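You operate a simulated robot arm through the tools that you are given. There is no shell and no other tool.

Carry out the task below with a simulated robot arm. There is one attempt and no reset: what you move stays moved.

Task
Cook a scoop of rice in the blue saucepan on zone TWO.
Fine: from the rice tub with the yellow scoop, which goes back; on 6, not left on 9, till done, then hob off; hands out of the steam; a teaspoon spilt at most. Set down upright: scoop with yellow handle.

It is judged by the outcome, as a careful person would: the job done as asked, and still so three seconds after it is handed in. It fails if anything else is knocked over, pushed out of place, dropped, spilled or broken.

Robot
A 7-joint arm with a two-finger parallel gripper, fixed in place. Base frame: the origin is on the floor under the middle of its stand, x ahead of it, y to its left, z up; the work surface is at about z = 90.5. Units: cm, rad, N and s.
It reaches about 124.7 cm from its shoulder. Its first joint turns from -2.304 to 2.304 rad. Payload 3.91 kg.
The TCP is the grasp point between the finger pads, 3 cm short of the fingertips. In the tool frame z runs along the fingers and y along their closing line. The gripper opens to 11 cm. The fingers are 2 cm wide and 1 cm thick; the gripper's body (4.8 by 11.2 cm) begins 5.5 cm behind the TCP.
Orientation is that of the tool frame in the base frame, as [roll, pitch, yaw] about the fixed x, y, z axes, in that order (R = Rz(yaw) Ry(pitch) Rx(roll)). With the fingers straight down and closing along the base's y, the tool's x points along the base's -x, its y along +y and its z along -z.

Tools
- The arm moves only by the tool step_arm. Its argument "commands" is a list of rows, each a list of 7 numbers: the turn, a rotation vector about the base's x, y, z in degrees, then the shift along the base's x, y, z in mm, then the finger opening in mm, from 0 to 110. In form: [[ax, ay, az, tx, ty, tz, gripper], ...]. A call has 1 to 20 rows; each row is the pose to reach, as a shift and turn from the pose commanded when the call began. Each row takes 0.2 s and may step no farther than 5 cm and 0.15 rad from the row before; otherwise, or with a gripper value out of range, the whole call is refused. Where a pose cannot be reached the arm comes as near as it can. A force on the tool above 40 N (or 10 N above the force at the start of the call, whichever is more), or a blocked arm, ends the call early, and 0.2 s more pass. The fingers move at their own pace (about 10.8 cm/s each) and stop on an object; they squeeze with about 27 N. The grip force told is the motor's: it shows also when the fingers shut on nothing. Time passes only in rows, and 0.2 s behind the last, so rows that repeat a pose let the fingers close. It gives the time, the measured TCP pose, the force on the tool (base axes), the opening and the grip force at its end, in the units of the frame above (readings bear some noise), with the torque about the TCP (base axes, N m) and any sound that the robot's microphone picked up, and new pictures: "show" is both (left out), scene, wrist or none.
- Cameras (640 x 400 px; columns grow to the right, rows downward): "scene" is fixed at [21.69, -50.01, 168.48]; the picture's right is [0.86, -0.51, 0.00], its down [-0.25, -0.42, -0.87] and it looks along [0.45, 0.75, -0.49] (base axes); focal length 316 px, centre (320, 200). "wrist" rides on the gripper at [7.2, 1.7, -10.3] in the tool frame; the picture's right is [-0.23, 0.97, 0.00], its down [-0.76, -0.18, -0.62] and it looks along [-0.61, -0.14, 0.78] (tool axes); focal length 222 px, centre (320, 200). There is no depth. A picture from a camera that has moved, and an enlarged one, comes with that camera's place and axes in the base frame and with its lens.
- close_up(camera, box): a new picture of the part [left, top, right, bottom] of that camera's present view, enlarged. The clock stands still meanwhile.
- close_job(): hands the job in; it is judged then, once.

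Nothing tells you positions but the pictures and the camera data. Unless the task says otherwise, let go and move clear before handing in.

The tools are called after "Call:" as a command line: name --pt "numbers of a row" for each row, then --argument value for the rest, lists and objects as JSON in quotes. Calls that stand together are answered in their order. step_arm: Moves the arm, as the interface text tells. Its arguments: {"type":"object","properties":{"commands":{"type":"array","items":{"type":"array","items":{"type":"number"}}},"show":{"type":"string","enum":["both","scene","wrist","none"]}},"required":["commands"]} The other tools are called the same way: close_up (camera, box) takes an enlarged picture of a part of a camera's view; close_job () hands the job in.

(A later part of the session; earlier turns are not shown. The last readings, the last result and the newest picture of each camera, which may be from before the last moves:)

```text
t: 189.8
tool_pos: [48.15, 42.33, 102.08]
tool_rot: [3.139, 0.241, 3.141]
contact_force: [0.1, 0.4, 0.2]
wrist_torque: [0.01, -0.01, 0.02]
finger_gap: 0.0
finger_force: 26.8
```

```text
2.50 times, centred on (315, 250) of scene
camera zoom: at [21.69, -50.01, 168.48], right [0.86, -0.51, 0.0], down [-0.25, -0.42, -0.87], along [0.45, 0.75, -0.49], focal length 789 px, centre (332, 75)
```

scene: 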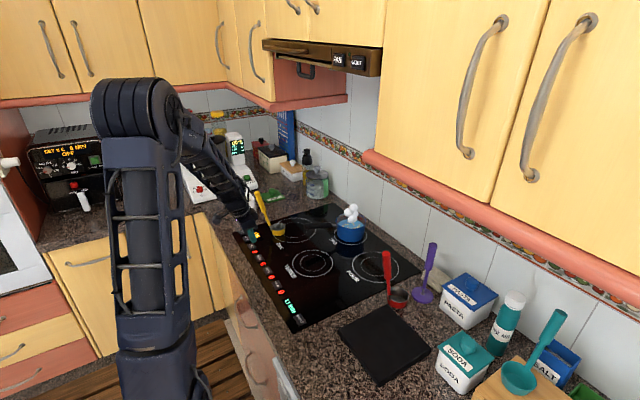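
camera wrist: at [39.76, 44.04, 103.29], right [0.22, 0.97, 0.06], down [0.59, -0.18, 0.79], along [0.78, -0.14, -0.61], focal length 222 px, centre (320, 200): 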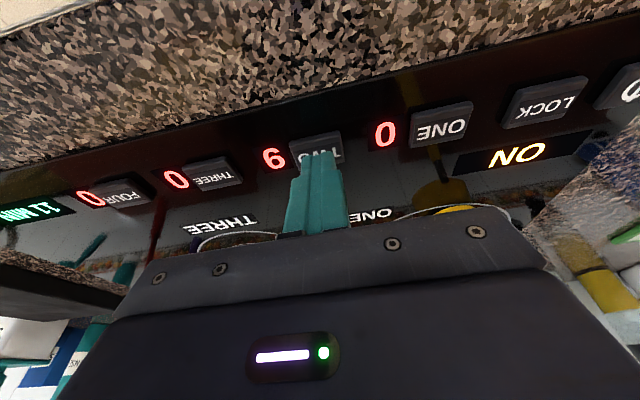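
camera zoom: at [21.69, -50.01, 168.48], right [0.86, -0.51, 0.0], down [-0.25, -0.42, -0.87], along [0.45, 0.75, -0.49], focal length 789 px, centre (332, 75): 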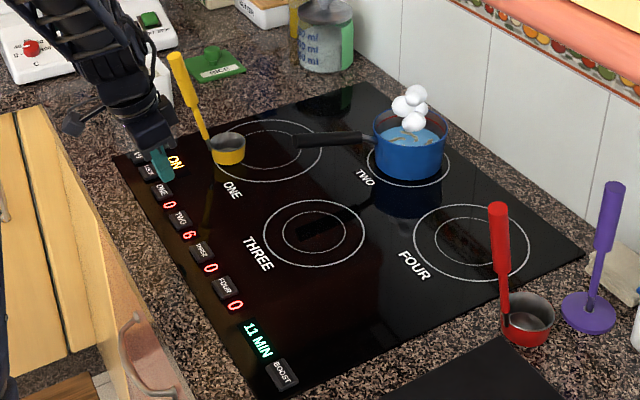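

Call:
step_arm --pt "0 0 0 0 0 0 0" --pt "0 0 0 0 0 0 0" --pt "0 0 0 0 0 0 0" --pt "0 0 0 0 0 0 0" --pt "0 0 0 0 0 0 0" --pt "0 0 0 0 0 0 0" --pt "0 0 0 0 0 0 0" --pt "0 0 0 0 0 0 0" --pt "0 0 0 0 0 0 0" --pt "0 0 0 0 0 0 0" --pt "0 0 0 0 0 0 0" --pt "0 0 0 0 0 0 0" --pt "0 0 0 0 0 0 0" --pt "0 0 0 0 0 0 0" --pt "0 0 0 0 0 0 0" --pt "0 0 0 0 0 0 0" --pt "0 0 0 0 0 0 0" --pt "0 0 0 0 0 0 0" --pt "0 0 0 0 0 0 0" --pt "0 0 0 0 0 0 0" --show "none"

Call:
step_arm --pt "0 0 0 0 0 0 0" --pt "0 0 0 0 0 0 0" --pt "0 0 0 0 0 0 0" --pt "0 0 0 0 0 0 0" --pt "0 0 0 0 0 0 0" --pt "0 0 0 0 0 0 0" --pt "0 0 0 0 0 0 0" --pt "0 0 0 0 0 0 0" --pt "0 0 0 0 0 0 0" --pt "0 0 0 0 0 0 0" --pt "0 0 0 0 0 0 0" --pt "0 0 0 0 0 0 0" --pt "0 0 0 0 0 0 0" --pt "0 0 0 0 0 0 0" --pt "0 0 0 0 0 0 0" --pt "0 0 0 0 0 0 0" --pt "0 0 0 0 0 0 0" --pt "0 0 0 0 0 0 0" --pt "0 0 0 0 0 0 0" --pt "0 0 0 0 0 0 0" --show "none"

Call:
step_arm --pt "0 0 0 0 0 0 0" --pt "0 0 0 0 0 0 0" --pt "0 0 0 0 0 0 0" --pt "0 0 0 0 0 0 0" --pt "0 0 0 0 0 0 0" --pt "0 0 0 0 0 0 0" --pt "0 0 0 0 0 0 0" --pt "0 0 0 0 0 0 0" --pt "0 0 0 0 0 0 0" --pt "0 0 0 0 0 0 0" --pt "0 0 0 0 0 0 0" --pt "0 0 0 0 0 0 0" --pt "0 0 0 0 0 0 0" --pt "0 0 0 0 0 0 0" --pt "0 0 0 0 0 0 0" --pt "0 0 0 0 0 0 0" --pt "0 0 0 0 0 0 0" --pt "0 0 0 0 0 0 0" --pt "0 0 0 0 0 0 0" --pt "0 0 0 0 0 0 0" --show "none"

Call:
step_arm --pt "0 0 0 0 0 0 0" --pt "0 0 0 0 0 0 0" --pt "0 0 0 0 0 0 0" --pt "0 0 0 0 0 0 0" --pt "0 0 0 0 0 0 0" --pt "0 0 0 0 0 0 0" --pt "0 0 0 0 0 0 0" --pt "0 0 0 0 0 0 0" --pt "0 0 0 0 0 0 0" --pt "0 0 0 0 0 0 0" --pt "0 0 0 0 0 0 0" --pt "0 0 0 0 0 0 0" --pt "0 0 0 0 0 0 0" --pt "0 0 0 0 0 0 0" --pt "0 0 0 0 0 0 0" --pt "0 0 0 0 0 0 0" --pt "0 0 0 0 0 0 0" --pt "0 0 0 0 0 0 0" --pt "0 0 0 0 0 0 0" --pt "0 0 0 0 0 0 0" --show "none"

Call:
close_up --camera "scene" --box '[230, 170, 400, 330]'

Call:
step_arm --pt "0 0 0 0 0 0 0" --pt "0 0 0 0 0 0 0" --pt "0 0 0 0 0 0 0" --pt "0 0 0 0 0 0 0" --pt "0 0 0 0 0 0 0" --pt "0 0 0 0 0 0 0" --pt "0 0 0 0 0 0 0" --pt "0 0 0 0 0 0 0" --pt "0 0 0 0 0 0 0" --pt "0 0 0 0 0 0 0" --pt "0 0 0 0 0 0 0" --pt "0 0 0 0 0 0 0" --pt "0 0 0 0 0 0 0" --pt "0 0 0 0 0 0 0" --pt "0 0 0 0 0 0 0" --pt "0 0 0 0 0 0 0" --pt "0 0 0 0 0 0 0" --pt "0 0 0 0 0 0 0" --pt "0 0 0 0 0 0 0" --pt "0 0 0 0 0 0 0" --show "none"

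Call:
step_arm --pt "0 0 0 0 0 0 0" --pt "0 0 0 0 0 0 0" --pt "0 0 0 0 0 0 0" --pt "0 0 0 0 0 0 0" --pt "0 0 0 0 0 0 0" --pt "0 0 0 0 0 0 0" --pt "0 0 0 0 0 0 0" --pt "0 0 0 0 0 0 0" --pt "0 0 0 0 0 0 0" --pt "0 0 0 0 0 0 0" --pt "0 0 0 0 0 0 0" --pt "0 0 0 0 0 0 0" --pt "0 0 0 0 0 0 0" --pt "0 0 0 0 0 0 0" --pt "0 0 0 0 0 0 0" --pt "0 0 0 0 0 0 0" --pt "0 0 0 0 0 0 0" --pt "0 0 0 0 0 0 0" --pt "0 0 0 0 0 0 0" --pt "0 0 0 0 0 0 0" --show "none"

Call:
close_up --camera "scene" --box '[330, 200, 370, 230]'

Call:
close_up --camera "scene" --box '[230, 170, 400, 330]'

```text
t: 194.0
tool_pos: [48.28, 42.45, 102.02]
tool_rot: [3.138, 0.244, -3.14]
contact_force: [-0.4, -0.6, -0.3]
wrist_torque: [0.01, 0.01, 0.01]
finger_gap: 0.0
finger_force: 26.9
```

```text
t: 198.2
tool_pos: [48.2, 42.35, 102.0]
tool_rot: [3.14, 0.242, -3.141]
contact_force: [-0.3, -0.2, -0.8]
wrist_torque: [0.0, 0.02, 0.0]
finger_gap: 0.0
finger_force: 26.9
```

```text
t: 202.4
tool_pos: [48.21, 42.47, 102.03]
tool_rot: [3.137, 0.242, -3.141]
contact_force: [-0.2, 0.2, -0.1]
wrist_torque: [0.02, -0.02, -0.02]
finger_gap: 0.02
finger_force: 26.8
```

```text
t: 206.6
tool_pos: [48.24, 42.36, 102.06]
tool_rot: [3.137, 0.242, -3.141]
contact_force: [0.1, 0.7, -0.5]
wrist_torque: [-0.03, 0.02, -0.01]
finger_gap: 0.0
finger_force: 26.5
```

```text
2.50 times, centred on (315, 250) of scene
camera zoom: at [21.69, -50.01, 168.48], right [0.86, -0.51, 0.0], down [-0.25, -0.42, -0.87], along [0.45, 0.75, -0.49], focal length 789 px, centre (332, 75)
```

zoom: 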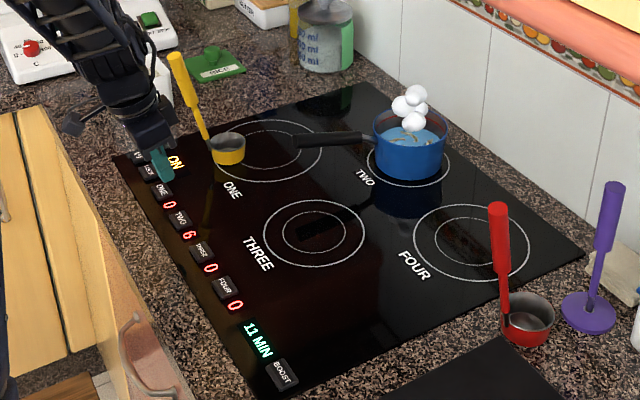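

```text
t: 210.8
tool_pos: [48.17, 42.4, 102.14]
tool_rot: [3.136, 0.243, 3.141]
contact_force: [0.2, -0.8, -1.0]
wrist_torque: [0.02, -0.01, 0.0]
finger_gap: 0.02
finger_force: 27.4
```

```text
t: 215.0
tool_pos: [48.18, 42.41, 102.06]
tool_rot: [3.137, 0.244, 3.14]
contact_force: [-0.1, 0.3, -0.3]
wrist_torque: [-0.01, -0.03, 0.02]
finger_gap: 0.0
finger_force: 27.1
```

```text
13.33 times, centred on (350, 215) of scene
camera zoom: at [21.69, -50.01, 168.48], right [0.86, -0.51, 0.0], down [-0.25, -0.42, -0.87], along [0.45, 0.75, -0.49], focal length 4207 px, centre (-80, 0)
```

zoom: 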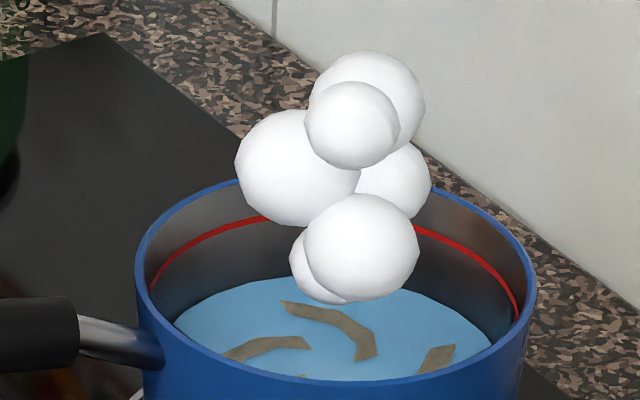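

```text
2.50 times, centred on (315, 250) of scene
camera zoom: at [21.69, -50.01, 168.48], right [0.86, -0.51, 0.0], down [-0.25, -0.42, -0.87], along [0.45, 0.75, -0.49], focal length 789 px, centre (332, 75)
```

zoom: 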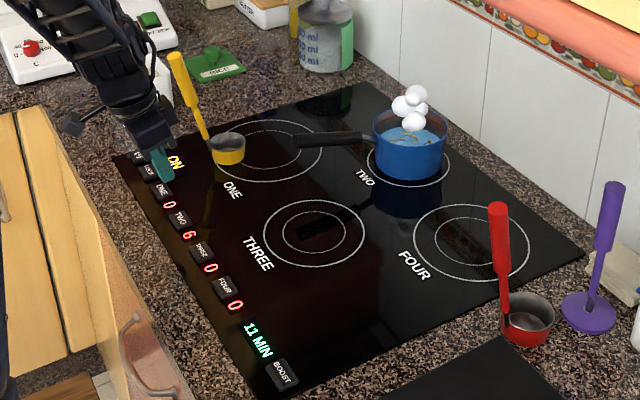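

Call:
close_up --camera "scene" --box '[346, 221, 356, 228]'

Call:
close_up --camera "wrist" --box '[0, 0, 640, 400]'

```text
16.00 times, centred on (351, 224) of scene
camera zoom: at [21.69, -50.01, 168.48], right [0.86, -0.51, 0.0], down [-0.25, -0.42, -0.87], along [0.45, 0.75, -0.49], focal length 5048 px, centre (-176, -192)
```

zoom: 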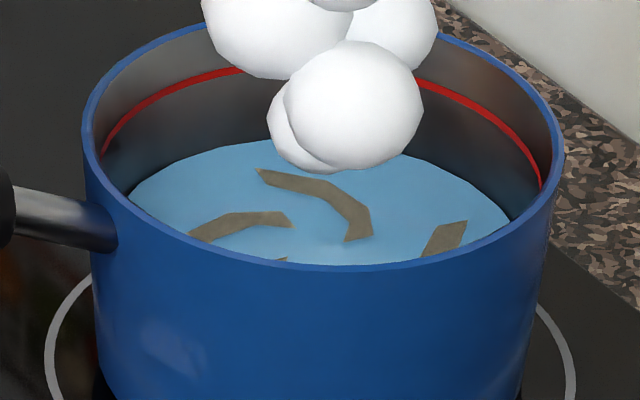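

```text
1.00 times, centred on (320, 200) of wrist (not enlarged: the box is as wide or as high as the picture)
camera zoom: at [38.72, 44.07, 110.33], right [0.22, 0.97, 0.06], down [0.59, -0.18, 0.79], along [0.78, -0.14, -0.61], focal length 222 px, centre (320, 200)
```

zoom: 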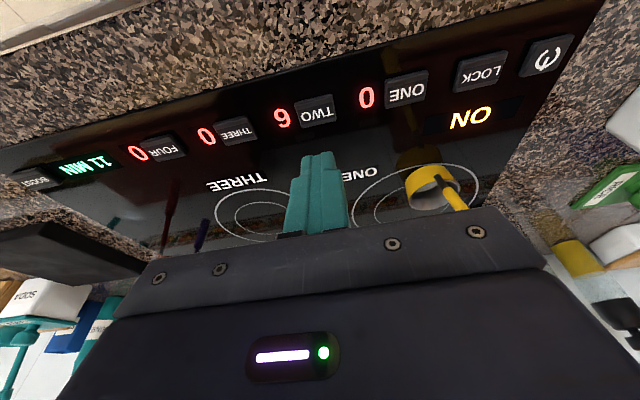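

The strands look slightly paler than at t = 169, which suggests the rice is gradually cooking. I'll keep waiting and compare the same view.

Call:
step_arm --pt "0 0 0 0 0 0 0" --pt "0 0 0 0 0 0 0" --pt "0 0 0 0 0 0 0" --pt "0 0 0 0 0 0 0" --pt "0 0 0 0 0 0 0" --pt "0 0 0 0 0 0 0" --pt "0 0 0 0 0 0 0" --pt "0 0 0 0 0 0 0" --pt "0 0 0 0 0 0 0" --pt "0 0 0 0 0 0 0" --pt "0 0 0 0 0 0 0" --pt "0 0 0 0 0 0 0" --pt "0 0 0 0 0 0 0" --pt "0 0 0 0 0 0 0" --pt "0 0 0 0 0 0 0" --pt "0 0 0 0 0 0 0" --pt "0 0 0 0 0 0 0" --pt "0 0 0 0 0 0 0" --pt "0 0 0 0 0 0 0" --pt "0 0 0 0 0 0 0" --show "none"

Call:
step_arm --pt "0 0 0 0 0 0 0" --pt "0 0 0 0 0 0 0" --pt "0 0 0 0 0 0 0" --pt "0 0 0 0 0 0 0" --pt "0 0 0 0 0 0 0" --pt "0 0 0 0 0 0 0" --pt "0 0 0 0 0 0 0" --pt "0 0 0 0 0 0 0" --pt "0 0 0 0 0 0 0" --pt "0 0 0 0 0 0 0" --pt "0 0 0 0 0 0 0" --pt "0 0 0 0 0 0 0" --pt "0 0 0 0 0 0 0" --pt "0 0 0 0 0 0 0" --pt "0 0 0 0 0 0 0" --pt "0 0 0 0 0 0 0" --pt "0 0 0 0 0 0 0" --pt "0 0 0 0 0 0 0" --pt "0 0 0 0 0 0 0" --pt "0 0 0 0 0 0 0" --show "none"

Call:
step_arm --pt "0 0 0 0 0 0 0" --pt "0 0 0 0 0 0 0" --pt "0 0 0 0 0 0 0" --pt "0 0 0 0 0 0 0" --pt "0 0 0 0 0 0 0" --pt "0 0 0 0 0 0 0" --pt "0 0 0 0 0 0 0" --pt "0 0 0 0 0 0 0" --pt "0 0 0 0 0 0 0" --pt "0 0 0 0 0 0 0" --pt "0 0 0 0 0 0 0" --pt "0 0 0 0 0 0 0" --pt "0 0 0 0 0 0 0" --pt "0 0 0 0 0 0 0" --pt "0 0 0 0 0 0 0" --pt "0 0 0 0 0 0 0" --pt "0 0 0 0 0 0 0" --pt "0 0 0 0 0 0 0" --pt "0 0 0 0 0 0 0" --pt "0 0 0 0 0 0 0" --show "none"

Call:
step_arm --pt "0 0 0 0 0 0 0" --pt "0 0 0 0 0 0 0" --pt "0 0 0 0 0 0 0" --pt "0 0 0 0 0 0 0" --pt "0 0 0 0 0 0 0" --pt "0 0 0 0 0 0 0" --pt "0 0 0 0 0 0 0" --pt "0 0 0 0 0 0 0" --pt "0 0 0 0 0 0 0" --pt "0 0 0 0 0 0 0" --pt "0 0 0 0 0 0 0" --pt "0 0 0 0 0 0 0" --pt "0 0 0 0 0 0 0" --pt "0 0 0 0 0 0 0" --pt "0 0 0 0 0 0 0" --pt "0 0 0 0 0 0 0" --pt "0 0 0 0 0 0 0" --pt "0 0 0 0 0 0 0" --pt "0 0 0 0 0 0 0" --pt "0 0 0 0 0 0 0" --show "none"

Call:
step_arm --pt "0 0 0 0 0 0 0" --pt "0 0 0 0 0 0 0" --pt "0 0 0 0 0 0 0" --pt "0 0 0 0 0 0 0" --pt "0 0 0 0 0 0 0" --pt "0 0 0 0 0 0 0" --pt "0 0 0 0 0 0 0" --pt "0 0 0 0 0 0 0" --pt "0 0 0 0 0 0 0" --pt "0 0 0 0 0 0 0" --pt "0 0 0 0 0 0 0" --pt "0 0 0 0 0 0 0" --pt "0 0 0 0 0 0 0" --pt "0 0 0 0 0 0 0" --pt "0 0 0 0 0 0 0" --pt "0 0 0 0 0 0 0" --pt "0 0 0 0 0 0 0" --pt "0 0 0 0 0 0 0" --pt "0 0 0 0 0 0 0" --pt "0 0 0 0 0 0 0" --show "none"

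Call:
close_up --camera "scene" --box '[346, 221, 356, 228]'

Call:
close_up --camera "scene" --box '[230, 170, 400, 330]'

```text
t: 219.2
tool_pos: [48.13, 42.33, 102.0]
tool_rot: [3.139, 0.244, 3.141]
contact_force: [0.4, 0.0, 0.7]
wrist_torque: [0.05, -0.01, -0.03]
finger_gap: 0.0
finger_force: 26.5
```

```text
t: 223.4
tool_pos: [48.13, 42.3, 102.15]
tool_rot: [3.138, 0.242, -3.141]
contact_force: [0.8, 0.0, 1.5]
wrist_torque: [0.01, -0.02, 0.0]
finger_gap: 0.0
finger_force: 26.6
```

```text
t: 227.6
tool_pos: [48.06, 42.39, 102.11]
tool_rot: [3.138, 0.243, 3.139]
contact_force: [-0.5, 0.5, 0.3]
wrist_torque: [0.01, -0.04, -0.03]
finger_gap: 0.0
finger_force: 27.0
```

```text
t: 231.8
tool_pos: [48.18, 42.33, 101.99]
tool_rot: [3.139, 0.243, -3.141]
contact_force: [1.2, 0.6, -0.1]
wrist_torque: [0.0, 0.01, -0.03]
finger_gap: 0.01
finger_force: 26.9
```

```text
t: 236.0
tool_pos: [48.31, 42.32, 101.93]
tool_rot: [3.14, 0.244, 3.141]
contact_force: [0.9, 0.6, -0.4]
wrist_torque: [0.01, -0.02, -0.02]
finger_gap: 0.0
finger_force: 27.3
```

```text
16.00 times, centred on (351, 224) of scene
camera zoom: at [21.69, -50.01, 168.48], right [0.86, -0.51, 0.0], down [-0.25, -0.42, -0.87], along [0.45, 0.75, -0.49], focal length 5048 px, centre (-176, -192)
```

zoom: 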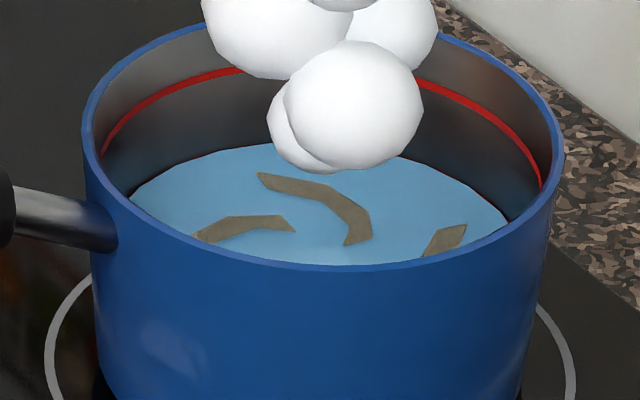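

```text
2.50 times, centred on (315, 250) of scene
camera zoom: at [21.69, -50.01, 168.48], right [0.86, -0.51, 0.0], down [-0.25, -0.42, -0.87], along [0.45, 0.75, -0.49], focal length 789 px, centre (332, 75)
```

zoom: 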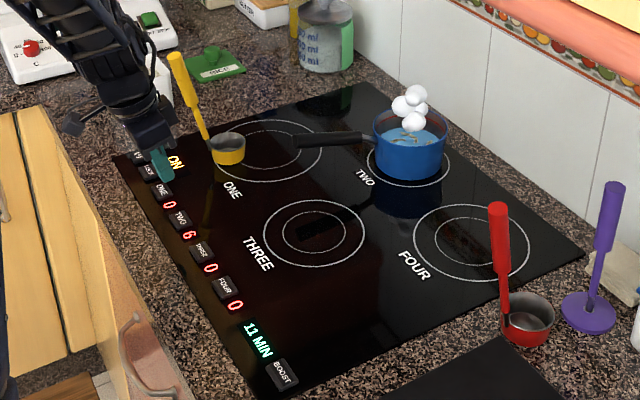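

Still simmering, and the rice is slightly greyer and paler. I'll keep waiting in longer blocks.

Call:
step_arm --pt "0 0 0 0 0 0 0" --pt "0 0 0 0 0 0 0" --pt "0 0 0 0 0 0 0" --pt "0 0 0 0 0 0 0" --pt "0 0 0 0 0 0 0" --pt "0 0 0 0 0 0 0" --pt "0 0 0 0 0 0 0" --pt "0 0 0 0 0 0 0" --pt "0 0 0 0 0 0 0" --pt "0 0 0 0 0 0 0" --pt "0 0 0 0 0 0 0" --pt "0 0 0 0 0 0 0" --pt "0 0 0 0 0 0 0" --pt "0 0 0 0 0 0 0" --pt "0 0 0 0 0 0 0" --pt "0 0 0 0 0 0 0" --pt "0 0 0 0 0 0 0" --pt "0 0 0 0 0 0 0" --pt "0 0 0 0 0 0 0" --pt "0 0 0 0 0 0 0" --show "none"

Call:
step_arm --pt "0 0 0 0 0 0 0" --pt "0 0 0 0 0 0 0" --pt "0 0 0 0 0 0 0" --pt "0 0 0 0 0 0 0" --pt "0 0 0 0 0 0 0" --pt "0 0 0 0 0 0 0" --pt "0 0 0 0 0 0 0" --pt "0 0 0 0 0 0 0" --pt "0 0 0 0 0 0 0" --pt "0 0 0 0 0 0 0" --pt "0 0 0 0 0 0 0" --pt "0 0 0 0 0 0 0" --pt "0 0 0 0 0 0 0" --pt "0 0 0 0 0 0 0" --pt "0 0 0 0 0 0 0" --pt "0 0 0 0 0 0 0" --pt "0 0 0 0 0 0 0" --pt "0 0 0 0 0 0 0" --pt "0 0 0 0 0 0 0" --pt "0 0 0 0 0 0 0" --show "none"

Call:
step_arm --pt "0 0 0 0 0 0 0" --pt "0 0 0 0 0 0 0" --pt "0 0 0 0 0 0 0" --pt "0 0 0 0 0 0 0" --pt "0 0 0 0 0 0 0" --pt "0 0 0 0 0 0 0" --pt "0 0 0 0 0 0 0" --pt "0 0 0 0 0 0 0" --pt "0 0 0 0 0 0 0" --pt "0 0 0 0 0 0 0" --pt "0 0 0 0 0 0 0" --pt "0 0 0 0 0 0 0" --pt "0 0 0 0 0 0 0" --pt "0 0 0 0 0 0 0" --pt "0 0 0 0 0 0 0" --pt "0 0 0 0 0 0 0" --pt "0 0 0 0 0 0 0" --pt "0 0 0 0 0 0 0" --pt "0 0 0 0 0 0 0" --pt "0 0 0 0 0 0 0" --show "none"

Call:
step_arm --pt "0 0 0 0 0 0 0" --pt "0 0 0 0 0 0 0" --pt "0 0 0 0 0 0 0" --pt "0 0 0 0 0 0 0" --pt "0 0 0 0 0 0 0" --pt "0 0 0 0 0 0 0" --pt "0 0 0 0 0 0 0" --pt "0 0 0 0 0 0 0" --pt "0 0 0 0 0 0 0" --pt "0 0 0 0 0 0 0" --pt "0 0 0 0 0 0 0" --pt "0 0 0 0 0 0 0" --pt "0 0 0 0 0 0 0" --pt "0 0 0 0 0 0 0" --pt "0 0 0 0 0 0 0" --pt "0 0 0 0 0 0 0" --pt "0 0 0 0 0 0 0" --pt "0 0 0 0 0 0 0" --pt "0 0 0 0 0 0 0" --pt "0 0 0 0 0 0 0" --show "none"

Call:
step_arm --pt "0 0 0 0 0 0 0" --pt "0 0 0 0 0 0 0" --pt "0 0 0 0 0 0 0" --pt "0 0 0 0 0 0 0" --pt "0 0 0 0 0 0 0" --pt "0 0 0 0 0 0 0" --pt "0 0 0 0 0 0 0" --pt "0 0 0 0 0 0 0" --pt "0 0 0 0 0 0 0" --pt "0 0 0 0 0 0 0" --pt "0 0 0 0 0 0 0" --pt "0 0 0 0 0 0 0" --pt "0 0 0 0 0 0 0" --pt "0 0 0 0 0 0 0" --pt "0 0 0 0 0 0 0" --pt "0 0 0 0 0 0 0" --pt "0 0 0 0 0 0 0" --pt "0 0 0 0 0 0 0" --pt "0 0 0 0 0 0 0" --pt "0 0 0 0 0 0 0" --show "none"

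Call:
close_up --camera "scene" --box '[346, 221, 356, 228]'

Call:
step_arm --pt "0 0 0 0 0 0 0" --pt "0 0 0 0 0 0 0" --pt "0 0 0 0 0 0 0" --pt "0 0 0 0 0 0 0" --pt "0 0 0 0 0 0 0" --pt "0 0 0 0 0 0 0" --pt "0 0 0 0 0 0 0" --pt "0 0 0 0 0 0 0" --pt "0 0 0 0 0 0 0" --pt "0 0 0 0 0 0 0" --pt "0 0 0 0 0 0 0" --pt "0 0 0 0 0 0 0" --pt "0 0 0 0 0 0 0" --pt "0 0 0 0 0 0 0" --pt "0 0 0 0 0 0 0" --pt "0 0 0 0 0 0 0" --pt "0 0 0 0 0 0 0" --pt "0 0 0 0 0 0 0" --pt "0 0 0 0 0 0 0" --pt "0 0 0 0 0 0 0" --show "none"

Call:
step_arm --pt "0 0 0 0 0 0 0" --pt "0 0 0 0 0 0 0" --pt "0 0 0 0 0 0 0" --pt "0 0 0 0 0 0 0" --pt "0 0 0 0 0 0 0" --pt "0 0 0 0 0 0 0" --pt "0 0 0 0 0 0 0" --pt "0 0 0 0 0 0 0" --pt "0 0 0 0 0 0 0" --pt "0 0 0 0 0 0 0" --pt "0 0 0 0 0 0 0" --pt "0 0 0 0 0 0 0" --pt "0 0 0 0 0 0 0" --pt "0 0 0 0 0 0 0" --pt "0 0 0 0 0 0 0" --pt "0 0 0 0 0 0 0" --pt "0 0 0 0 0 0 0" --pt "0 0 0 0 0 0 0" --pt "0 0 0 0 0 0 0" --pt "0 0 0 0 0 0 0" --show "none"

Call:
step_arm --pt "0 0 0 0 0 0 0" --pt "0 0 0 0 0 0 0" --pt "0 0 0 0 0 0 0" --pt "0 0 0 0 0 0 0" --pt "0 0 0 0 0 0 0" --pt "0 0 0 0 0 0 0" --pt "0 0 0 0 0 0 0" --pt "0 0 0 0 0 0 0" --pt "0 0 0 0 0 0 0" --pt "0 0 0 0 0 0 0" --pt "0 0 0 0 0 0 0" --pt "0 0 0 0 0 0 0" --pt "0 0 0 0 0 0 0" --pt "0 0 0 0 0 0 0" --pt "0 0 0 0 0 0 0" --pt "0 0 0 0 0 0 0" --pt "0 0 0 0 0 0 0" --pt "0 0 0 0 0 0 0" --pt "0 0 0 0 0 0 0" --pt "0 0 0 0 0 0 0" --show "none"

Call:
close_up --camera "scene" --box '[346, 221, 356, 228]'

Call:
close_up --camera "scene" --box '[230, 170, 400, 330]'

```text
t: 240.2
tool_pos: [48.12, 42.31, 102.02]
tool_rot: [3.139, 0.241, 3.141]
contact_force: [0.1, 0.9, -0.3]
wrist_torque: [-0.01, -0.02, -0.02]
finger_gap: 0.02
finger_force: 27.3
```

```text
t: 244.4
tool_pos: [48.09, 42.41, 102.0]
tool_rot: [3.137, 0.243, 3.14]
contact_force: [0.4, -0.3, -0.3]
wrist_torque: [0.04, 0.01, 0.03]
finger_gap: 0.02
finger_force: 27.1
```

```text
t: 248.6
tool_pos: [48.23, 42.41, 102.02]
tool_rot: [3.14, 0.244, 3.141]
contact_force: [0.1, -0.1, 0.3]
wrist_torque: [0.01, 0.02, -0.01]
finger_gap: 0.0
finger_force: 27.6
```

```text
t: 252.8
tool_pos: [48.15, 42.27, 101.93]
tool_rot: [3.138, 0.243, 3.141]
contact_force: [0.6, 1.4, 0.4]
wrist_torque: [-0.03, -0.02, 0.01]
finger_gap: 0.0
finger_force: 26.3
```

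```text
t: 257.0
tool_pos: [48.25, 42.32, 102.23]
tool_rot: [3.138, 0.242, 3.139]
contact_force: [-0.6, -0.9, -0.2]
wrist_torque: [0.01, 0.01, 0.01]
finger_gap: 0.01
finger_force: 27.3
```

```text
16.00 times, centred on (351, 224) of scene
camera zoom: at [21.69, -50.01, 168.48], right [0.86, -0.51, 0.0], down [-0.25, -0.42, -0.87], along [0.45, 0.75, -0.49], focal length 5048 px, centre (-176, -192)
```

zoom: 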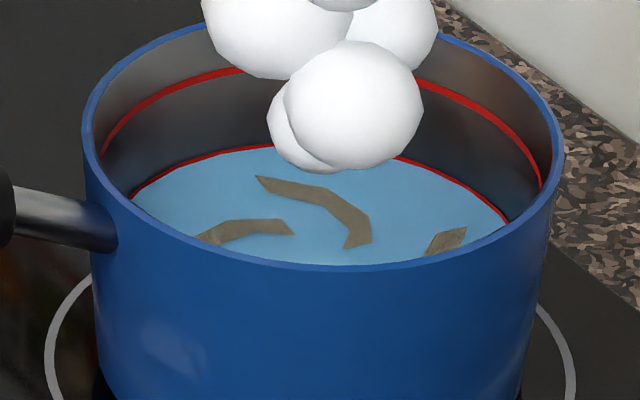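

```text
t: 261.2
tool_pos: [48.17, 42.57, 102.09]
tool_rot: [3.139, 0.243, 3.141]
contact_force: [1.1, 0.4, 0.0]
wrist_torque: [0.0, -0.02, 0.01]
finger_gap: 0.0
finger_force: 26.8
```

```text
t: 265.4
tool_pos: [48.14, 42.38, 102.04]
tool_rot: [3.137, 0.242, -3.141]
contact_force: [-0.5, 0.5, 0.5]
wrist_torque: [0.0, -0.01, 0.01]
finger_gap: 0.0
finger_force: 26.7
```

```text
t: 269.6
tool_pos: [48.14, 42.36, 102.05]
tool_rot: [3.138, 0.241, -3.141]
contact_force: [0.1, -0.3, 0.4]
wrist_torque: [-0.01, 0.04, 0.03]
finger_gap: 0.0
finger_force: 27.3
```

```text
16.00 times, centred on (351, 224) of scene
camera zoom: at [21.69, -50.01, 168.48], right [0.86, -0.51, 0.0], down [-0.25, -0.42, -0.87], along [0.45, 0.75, -0.49], focal length 5048 px, centre (-176, -192)
```

zoom: 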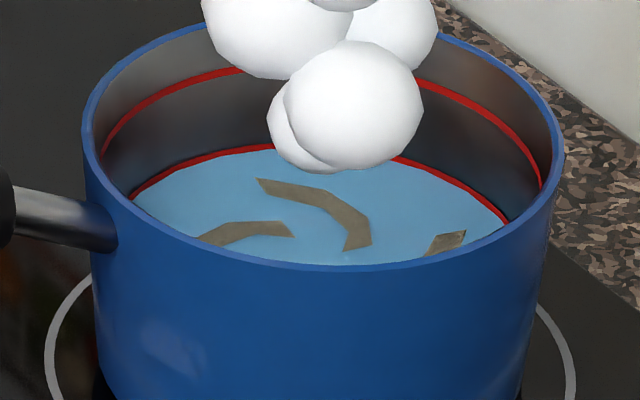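

```text
2.50 times, centred on (315, 250) of scene
camera zoom: at [21.69, -50.01, 168.48], right [0.86, -0.51, 0.0], down [-0.25, -0.42, -0.87], along [0.45, 0.75, -0.49], focal length 789 px, centre (332, 75)
```

zoom: 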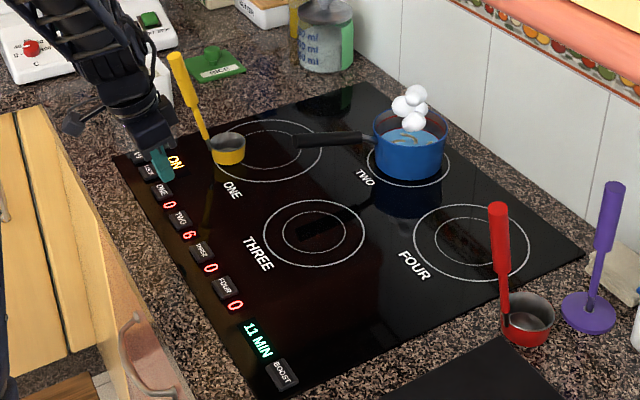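

A lower red line has appeared at the waterline as the level drops. I want a second view of the rice, so I'll raise the hand to a vantage point well away from the steam and look with the wrist camera.

Call:
step_arm --pt "0 0 0 0 0 40 0" --pt "0 0 0 0 0 90 0" --pt "0 0 0 0 0 140 0" --pt "0 0 0 0 0 190 0" --pt "0 0 0 0 0 240 0" --pt "0 0 0 0 30 280 0" --pt "0 0 0 20 70 296 0" --pt "0 0 0 40 110 296 0" --pt "0 0 0 60 150 296 0" --pt "0 0 0 80 190 296 0" --pt "0 0 0 90 206 296 0" --pt "0 0 0 90 206 296 0" --show "both"

Call:
close_up --camera "scene" --box '[346, 221, 356, 228]'

```text
t: 272.2
tool_pos: [57.28, 62.94, 131.73]
tool_rot: [3.137, 0.243, -3.141]
contact_force: [0.3, 0.0, 0.4]
wrist_torque: [-0.01, -0.01, 0.01]
finger_gap: 0.01
finger_force: 27.3
camera wrist: at [47.76, 64.69, 140.0], right [0.22, 0.97, 0.06], down [0.59, -0.18, 0.79], along [0.78, -0.14, -0.61], focal length 222 px, centre (320, 200)
```

scene: 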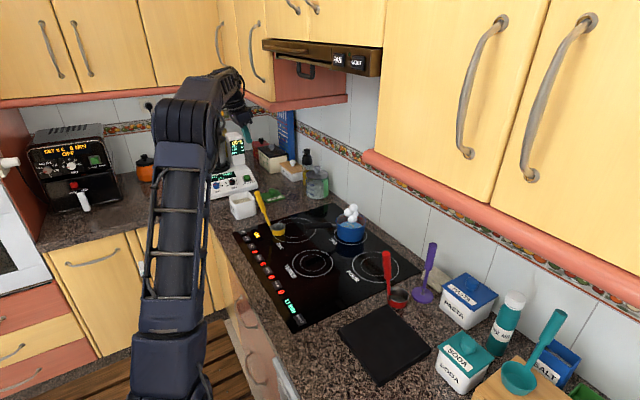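
wrist: 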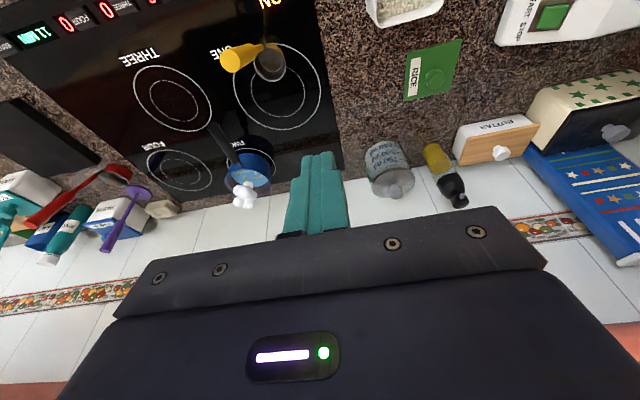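

```text
16.00 times, centred on (351, 224) of scene
camera zoom: at [21.69, -50.01, 168.48], right [0.86, -0.51, 0.0], down [-0.25, -0.42, -0.87], along [0.45, 0.75, -0.49], focal length 5048 px, centre (-176, -192)
```

zoom: 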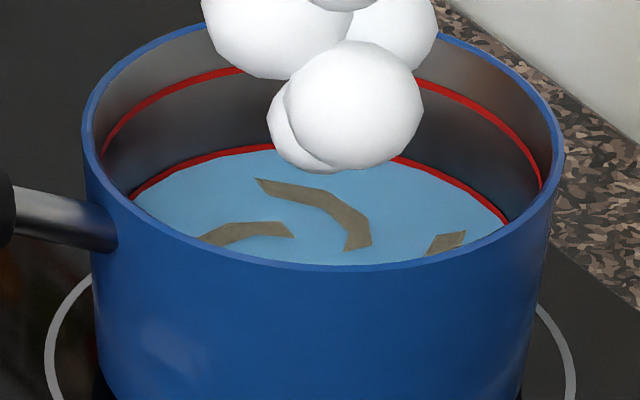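

Call:
close_up --camera "wrist" --box '[200, 110, 290, 220]'

Call:
close_up --camera "wrist" --box '[225, 140, 280, 200]'

Call:
close_up --camera "wrist" --box '[0, 0, 160, 100]'

```text
3.64 times, centred on (245, 165) of wrist
camera zoom: at [47.76, 64.69, 140.0], right [0.22, 0.97, 0.06], down [0.59, -0.18, 0.79], along [0.78, -0.14, -0.61], focal length 808 px, centre (593, 327)
```

zoom: 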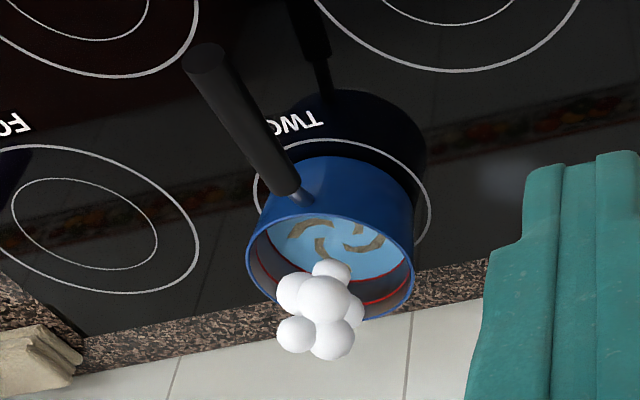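

```text
6.67 times, centred on (252, 170) of wrist
camera zoom: at [47.76, 64.69, 140.0], right [0.22, 0.97, 0.06], down [0.59, -0.18, 0.79], along [0.78, -0.14, -0.61], focal length 1481 px, centre (770, 400)
```

zoom: 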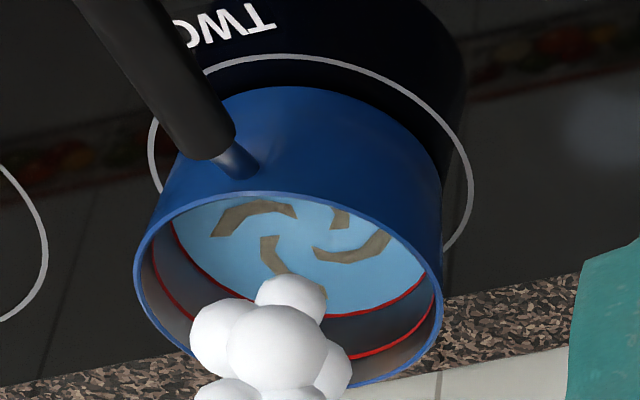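

```text
4.00 times, centred on (80, 50) of wrist
camera zoom: at [47.76, 64.69, 140.0], right [0.22, 0.97, 0.06], down [0.59, -0.18, 0.79], along [0.78, -0.14, -0.61], focal length 888 px, centre (1280, 800)
```

zoom: 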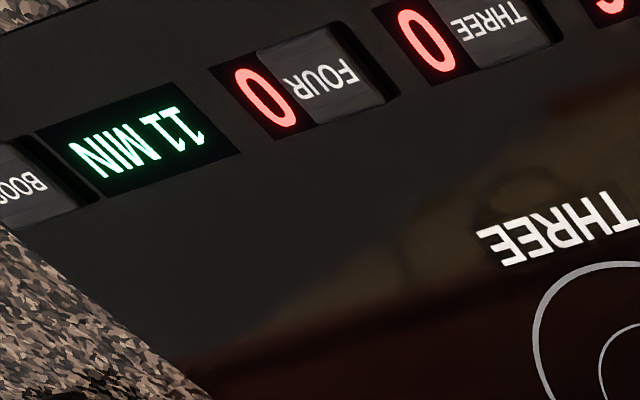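

Both cameras agree: the rice is still simmering in the water, the timer text is unchanged and the hand is well clear of the steam. I'll continue waiting in long blocks and look for a change.

Call:
step_arm --pt "0 0 0 0 0 0 0" --pt "0 0 0 0 0 0 0" --pt "0 0 0 0 0 0 0" --pt "0 0 0 0 0 0 0" --pt "0 0 0 0 0 0 0" --pt "0 0 0 0 0 0 0" --pt "0 0 0 0 0 0 0" --pt "0 0 0 0 0 0 0" --pt "0 0 0 0 0 0 0" --pt "0 0 0 0 0 0 0" --pt "0 0 0 0 0 0 0" --pt "0 0 0 0 0 0 0" --pt "0 0 0 0 0 0 0" --pt "0 0 0 0 0 0 0" --pt "0 0 0 0 0 0 0" --pt "0 0 0 0 0 0 0" --pt "0 0 0 0 0 0 0" --pt "0 0 0 0 0 0 0" --pt "0 0 0 0 0 0 0" --pt "0 0 0 0 0 0 0" --show "none"

Call:
step_arm --pt "0 0 0 0 0 0 0" --pt "0 0 0 0 0 0 0" --pt "0 0 0 0 0 0 0" --pt "0 0 0 0 0 0 0" --pt "0 0 0 0 0 0 0" --pt "0 0 0 0 0 0 0" --pt "0 0 0 0 0 0 0" --pt "0 0 0 0 0 0 0" --pt "0 0 0 0 0 0 0" --pt "0 0 0 0 0 0 0" --pt "0 0 0 0 0 0 0" --pt "0 0 0 0 0 0 0" --pt "0 0 0 0 0 0 0" --pt "0 0 0 0 0 0 0" --pt "0 0 0 0 0 0 0" --pt "0 0 0 0 0 0 0" --pt "0 0 0 0 0 0 0" --pt "0 0 0 0 0 0 0" --pt "0 0 0 0 0 0 0" --pt "0 0 0 0 0 0 0" --show "none"

Call:
step_arm --pt "0 0 0 0 0 0 0" --pt "0 0 0 0 0 0 0" --pt "0 0 0 0 0 0 0" --pt "0 0 0 0 0 0 0" --pt "0 0 0 0 0 0 0" --pt "0 0 0 0 0 0 0" --pt "0 0 0 0 0 0 0" --pt "0 0 0 0 0 0 0" --pt "0 0 0 0 0 0 0" --pt "0 0 0 0 0 0 0" --pt "0 0 0 0 0 0 0" --pt "0 0 0 0 0 0 0" --pt "0 0 0 0 0 0 0" --pt "0 0 0 0 0 0 0" --pt "0 0 0 0 0 0 0" --pt "0 0 0 0 0 0 0" --pt "0 0 0 0 0 0 0" --pt "0 0 0 0 0 0 0" --pt "0 0 0 0 0 0 0" --pt "0 0 0 0 0 0 0" --show "none"

Call:
step_arm --pt "0 0 0 0 0 0 0" --pt "0 0 0 0 0 0 0" --pt "0 0 0 0 0 0 0" --pt "0 0 0 0 0 0 0" --pt "0 0 0 0 0 0 0" --pt "0 0 0 0 0 0 0" --pt "0 0 0 0 0 0 0" --pt "0 0 0 0 0 0 0" --pt "0 0 0 0 0 0 0" --pt "0 0 0 0 0 0 0" --pt "0 0 0 0 0 0 0" --pt "0 0 0 0 0 0 0" --pt "0 0 0 0 0 0 0" --pt "0 0 0 0 0 0 0" --pt "0 0 0 0 0 0 0" --pt "0 0 0 0 0 0 0" --pt "0 0 0 0 0 0 0" --pt "0 0 0 0 0 0 0" --pt "0 0 0 0 0 0 0" --pt "0 0 0 0 0 0 0" --show "none"

Call:
step_arm --pt "0 0 0 0 0 0 0" --pt "0 0 0 0 0 0 0" --pt "0 0 0 0 0 0 0" --pt "0 0 0 0 0 0 0" --pt "0 0 0 0 0 0 0" --pt "0 0 0 0 0 0 0" --pt "0 0 0 0 0 0 0" --pt "0 0 0 0 0 0 0" --pt "0 0 0 0 0 0 0" --pt "0 0 0 0 0 0 0" --pt "0 0 0 0 0 0 0" --pt "0 0 0 0 0 0 0" --pt "0 0 0 0 0 0 0" --pt "0 0 0 0 0 0 0" --pt "0 0 0 0 0 0 0" --pt "0 0 0 0 0 0 0" --pt "0 0 0 0 0 0 0" --pt "0 0 0 0 0 0 0" --pt "0 0 0 0 0 0 0" --pt "0 0 0 0 0 0 0" --show "none"

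Call:
close_up --camera "wrist" --box '[225, 140, 280, 200]'

Call:
close_up --camera "scene" --box '[230, 170, 400, 330]'

```text
t: 276.4
tool_pos: [57.23, 63.02, 131.67]
tool_rot: [3.137, 0.242, -3.141]
contact_force: [0.4, -0.5, -0.3]
wrist_torque: [-0.02, 0.03, -0.01]
finger_gap: 0.01
finger_force: 27.2
```

```text
t: 280.6
tool_pos: [57.2, 63.0, 131.76]
tool_rot: [3.138, 0.243, -3.141]
contact_force: [-0.2, -0.2, -0.3]
wrist_torque: [-0.01, -0.01, 0.0]
finger_gap: 0.01
finger_force: 26.7
```

```text
t: 284.8
tool_pos: [57.29, 62.92, 131.55]
tool_rot: [3.138, 0.244, 3.141]
contact_force: [-0.1, -0.1, 0.1]
wrist_torque: [-0.03, -0.02, -0.02]
finger_gap: 0.01
finger_force: 26.5
```

```text
t: 289.0
tool_pos: [57.31, 62.87, 131.8]
tool_rot: [3.138, 0.241, -3.141]
contact_force: [-0.4, 0.0, 0.2]
wrist_torque: [0.0, 0.01, -0.01]
finger_gap: 0.01
finger_force: 27.1
```

```text
t: 293.2
tool_pos: [57.24, 62.94, 131.71]
tool_rot: [3.138, 0.243, -3.141]
contact_force: [-0.3, 0.4, 0.8]
wrist_torque: [0.02, 0.0, -0.04]
finger_gap: 0.02
finger_force: 27.3
```

```text
6.67 times, centred on (252, 170) of wrist
camera zoom: at [47.76, 64.68, 139.99], right [0.22, 0.97, 0.06], down [0.59, -0.18, 0.79], along [0.78, -0.14, -0.61], focal length 1481 px, centre (770, 400)
```

zoom: 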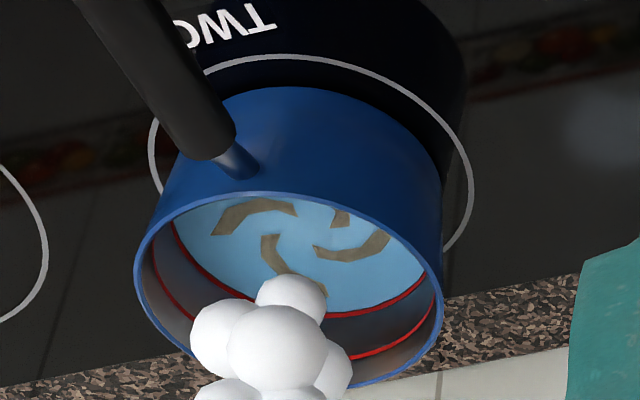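

```text
2.50 times, centred on (315, 250) of scene
camera zoom: at [21.69, -50.01, 168.48], right [0.86, -0.51, 0.0], down [-0.25, -0.42, -0.87], along [0.45, 0.75, -0.49], focal length 789 px, centre (332, 75)
```

zoom: 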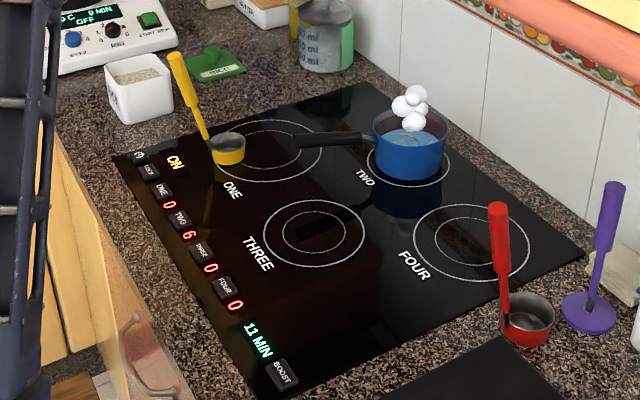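

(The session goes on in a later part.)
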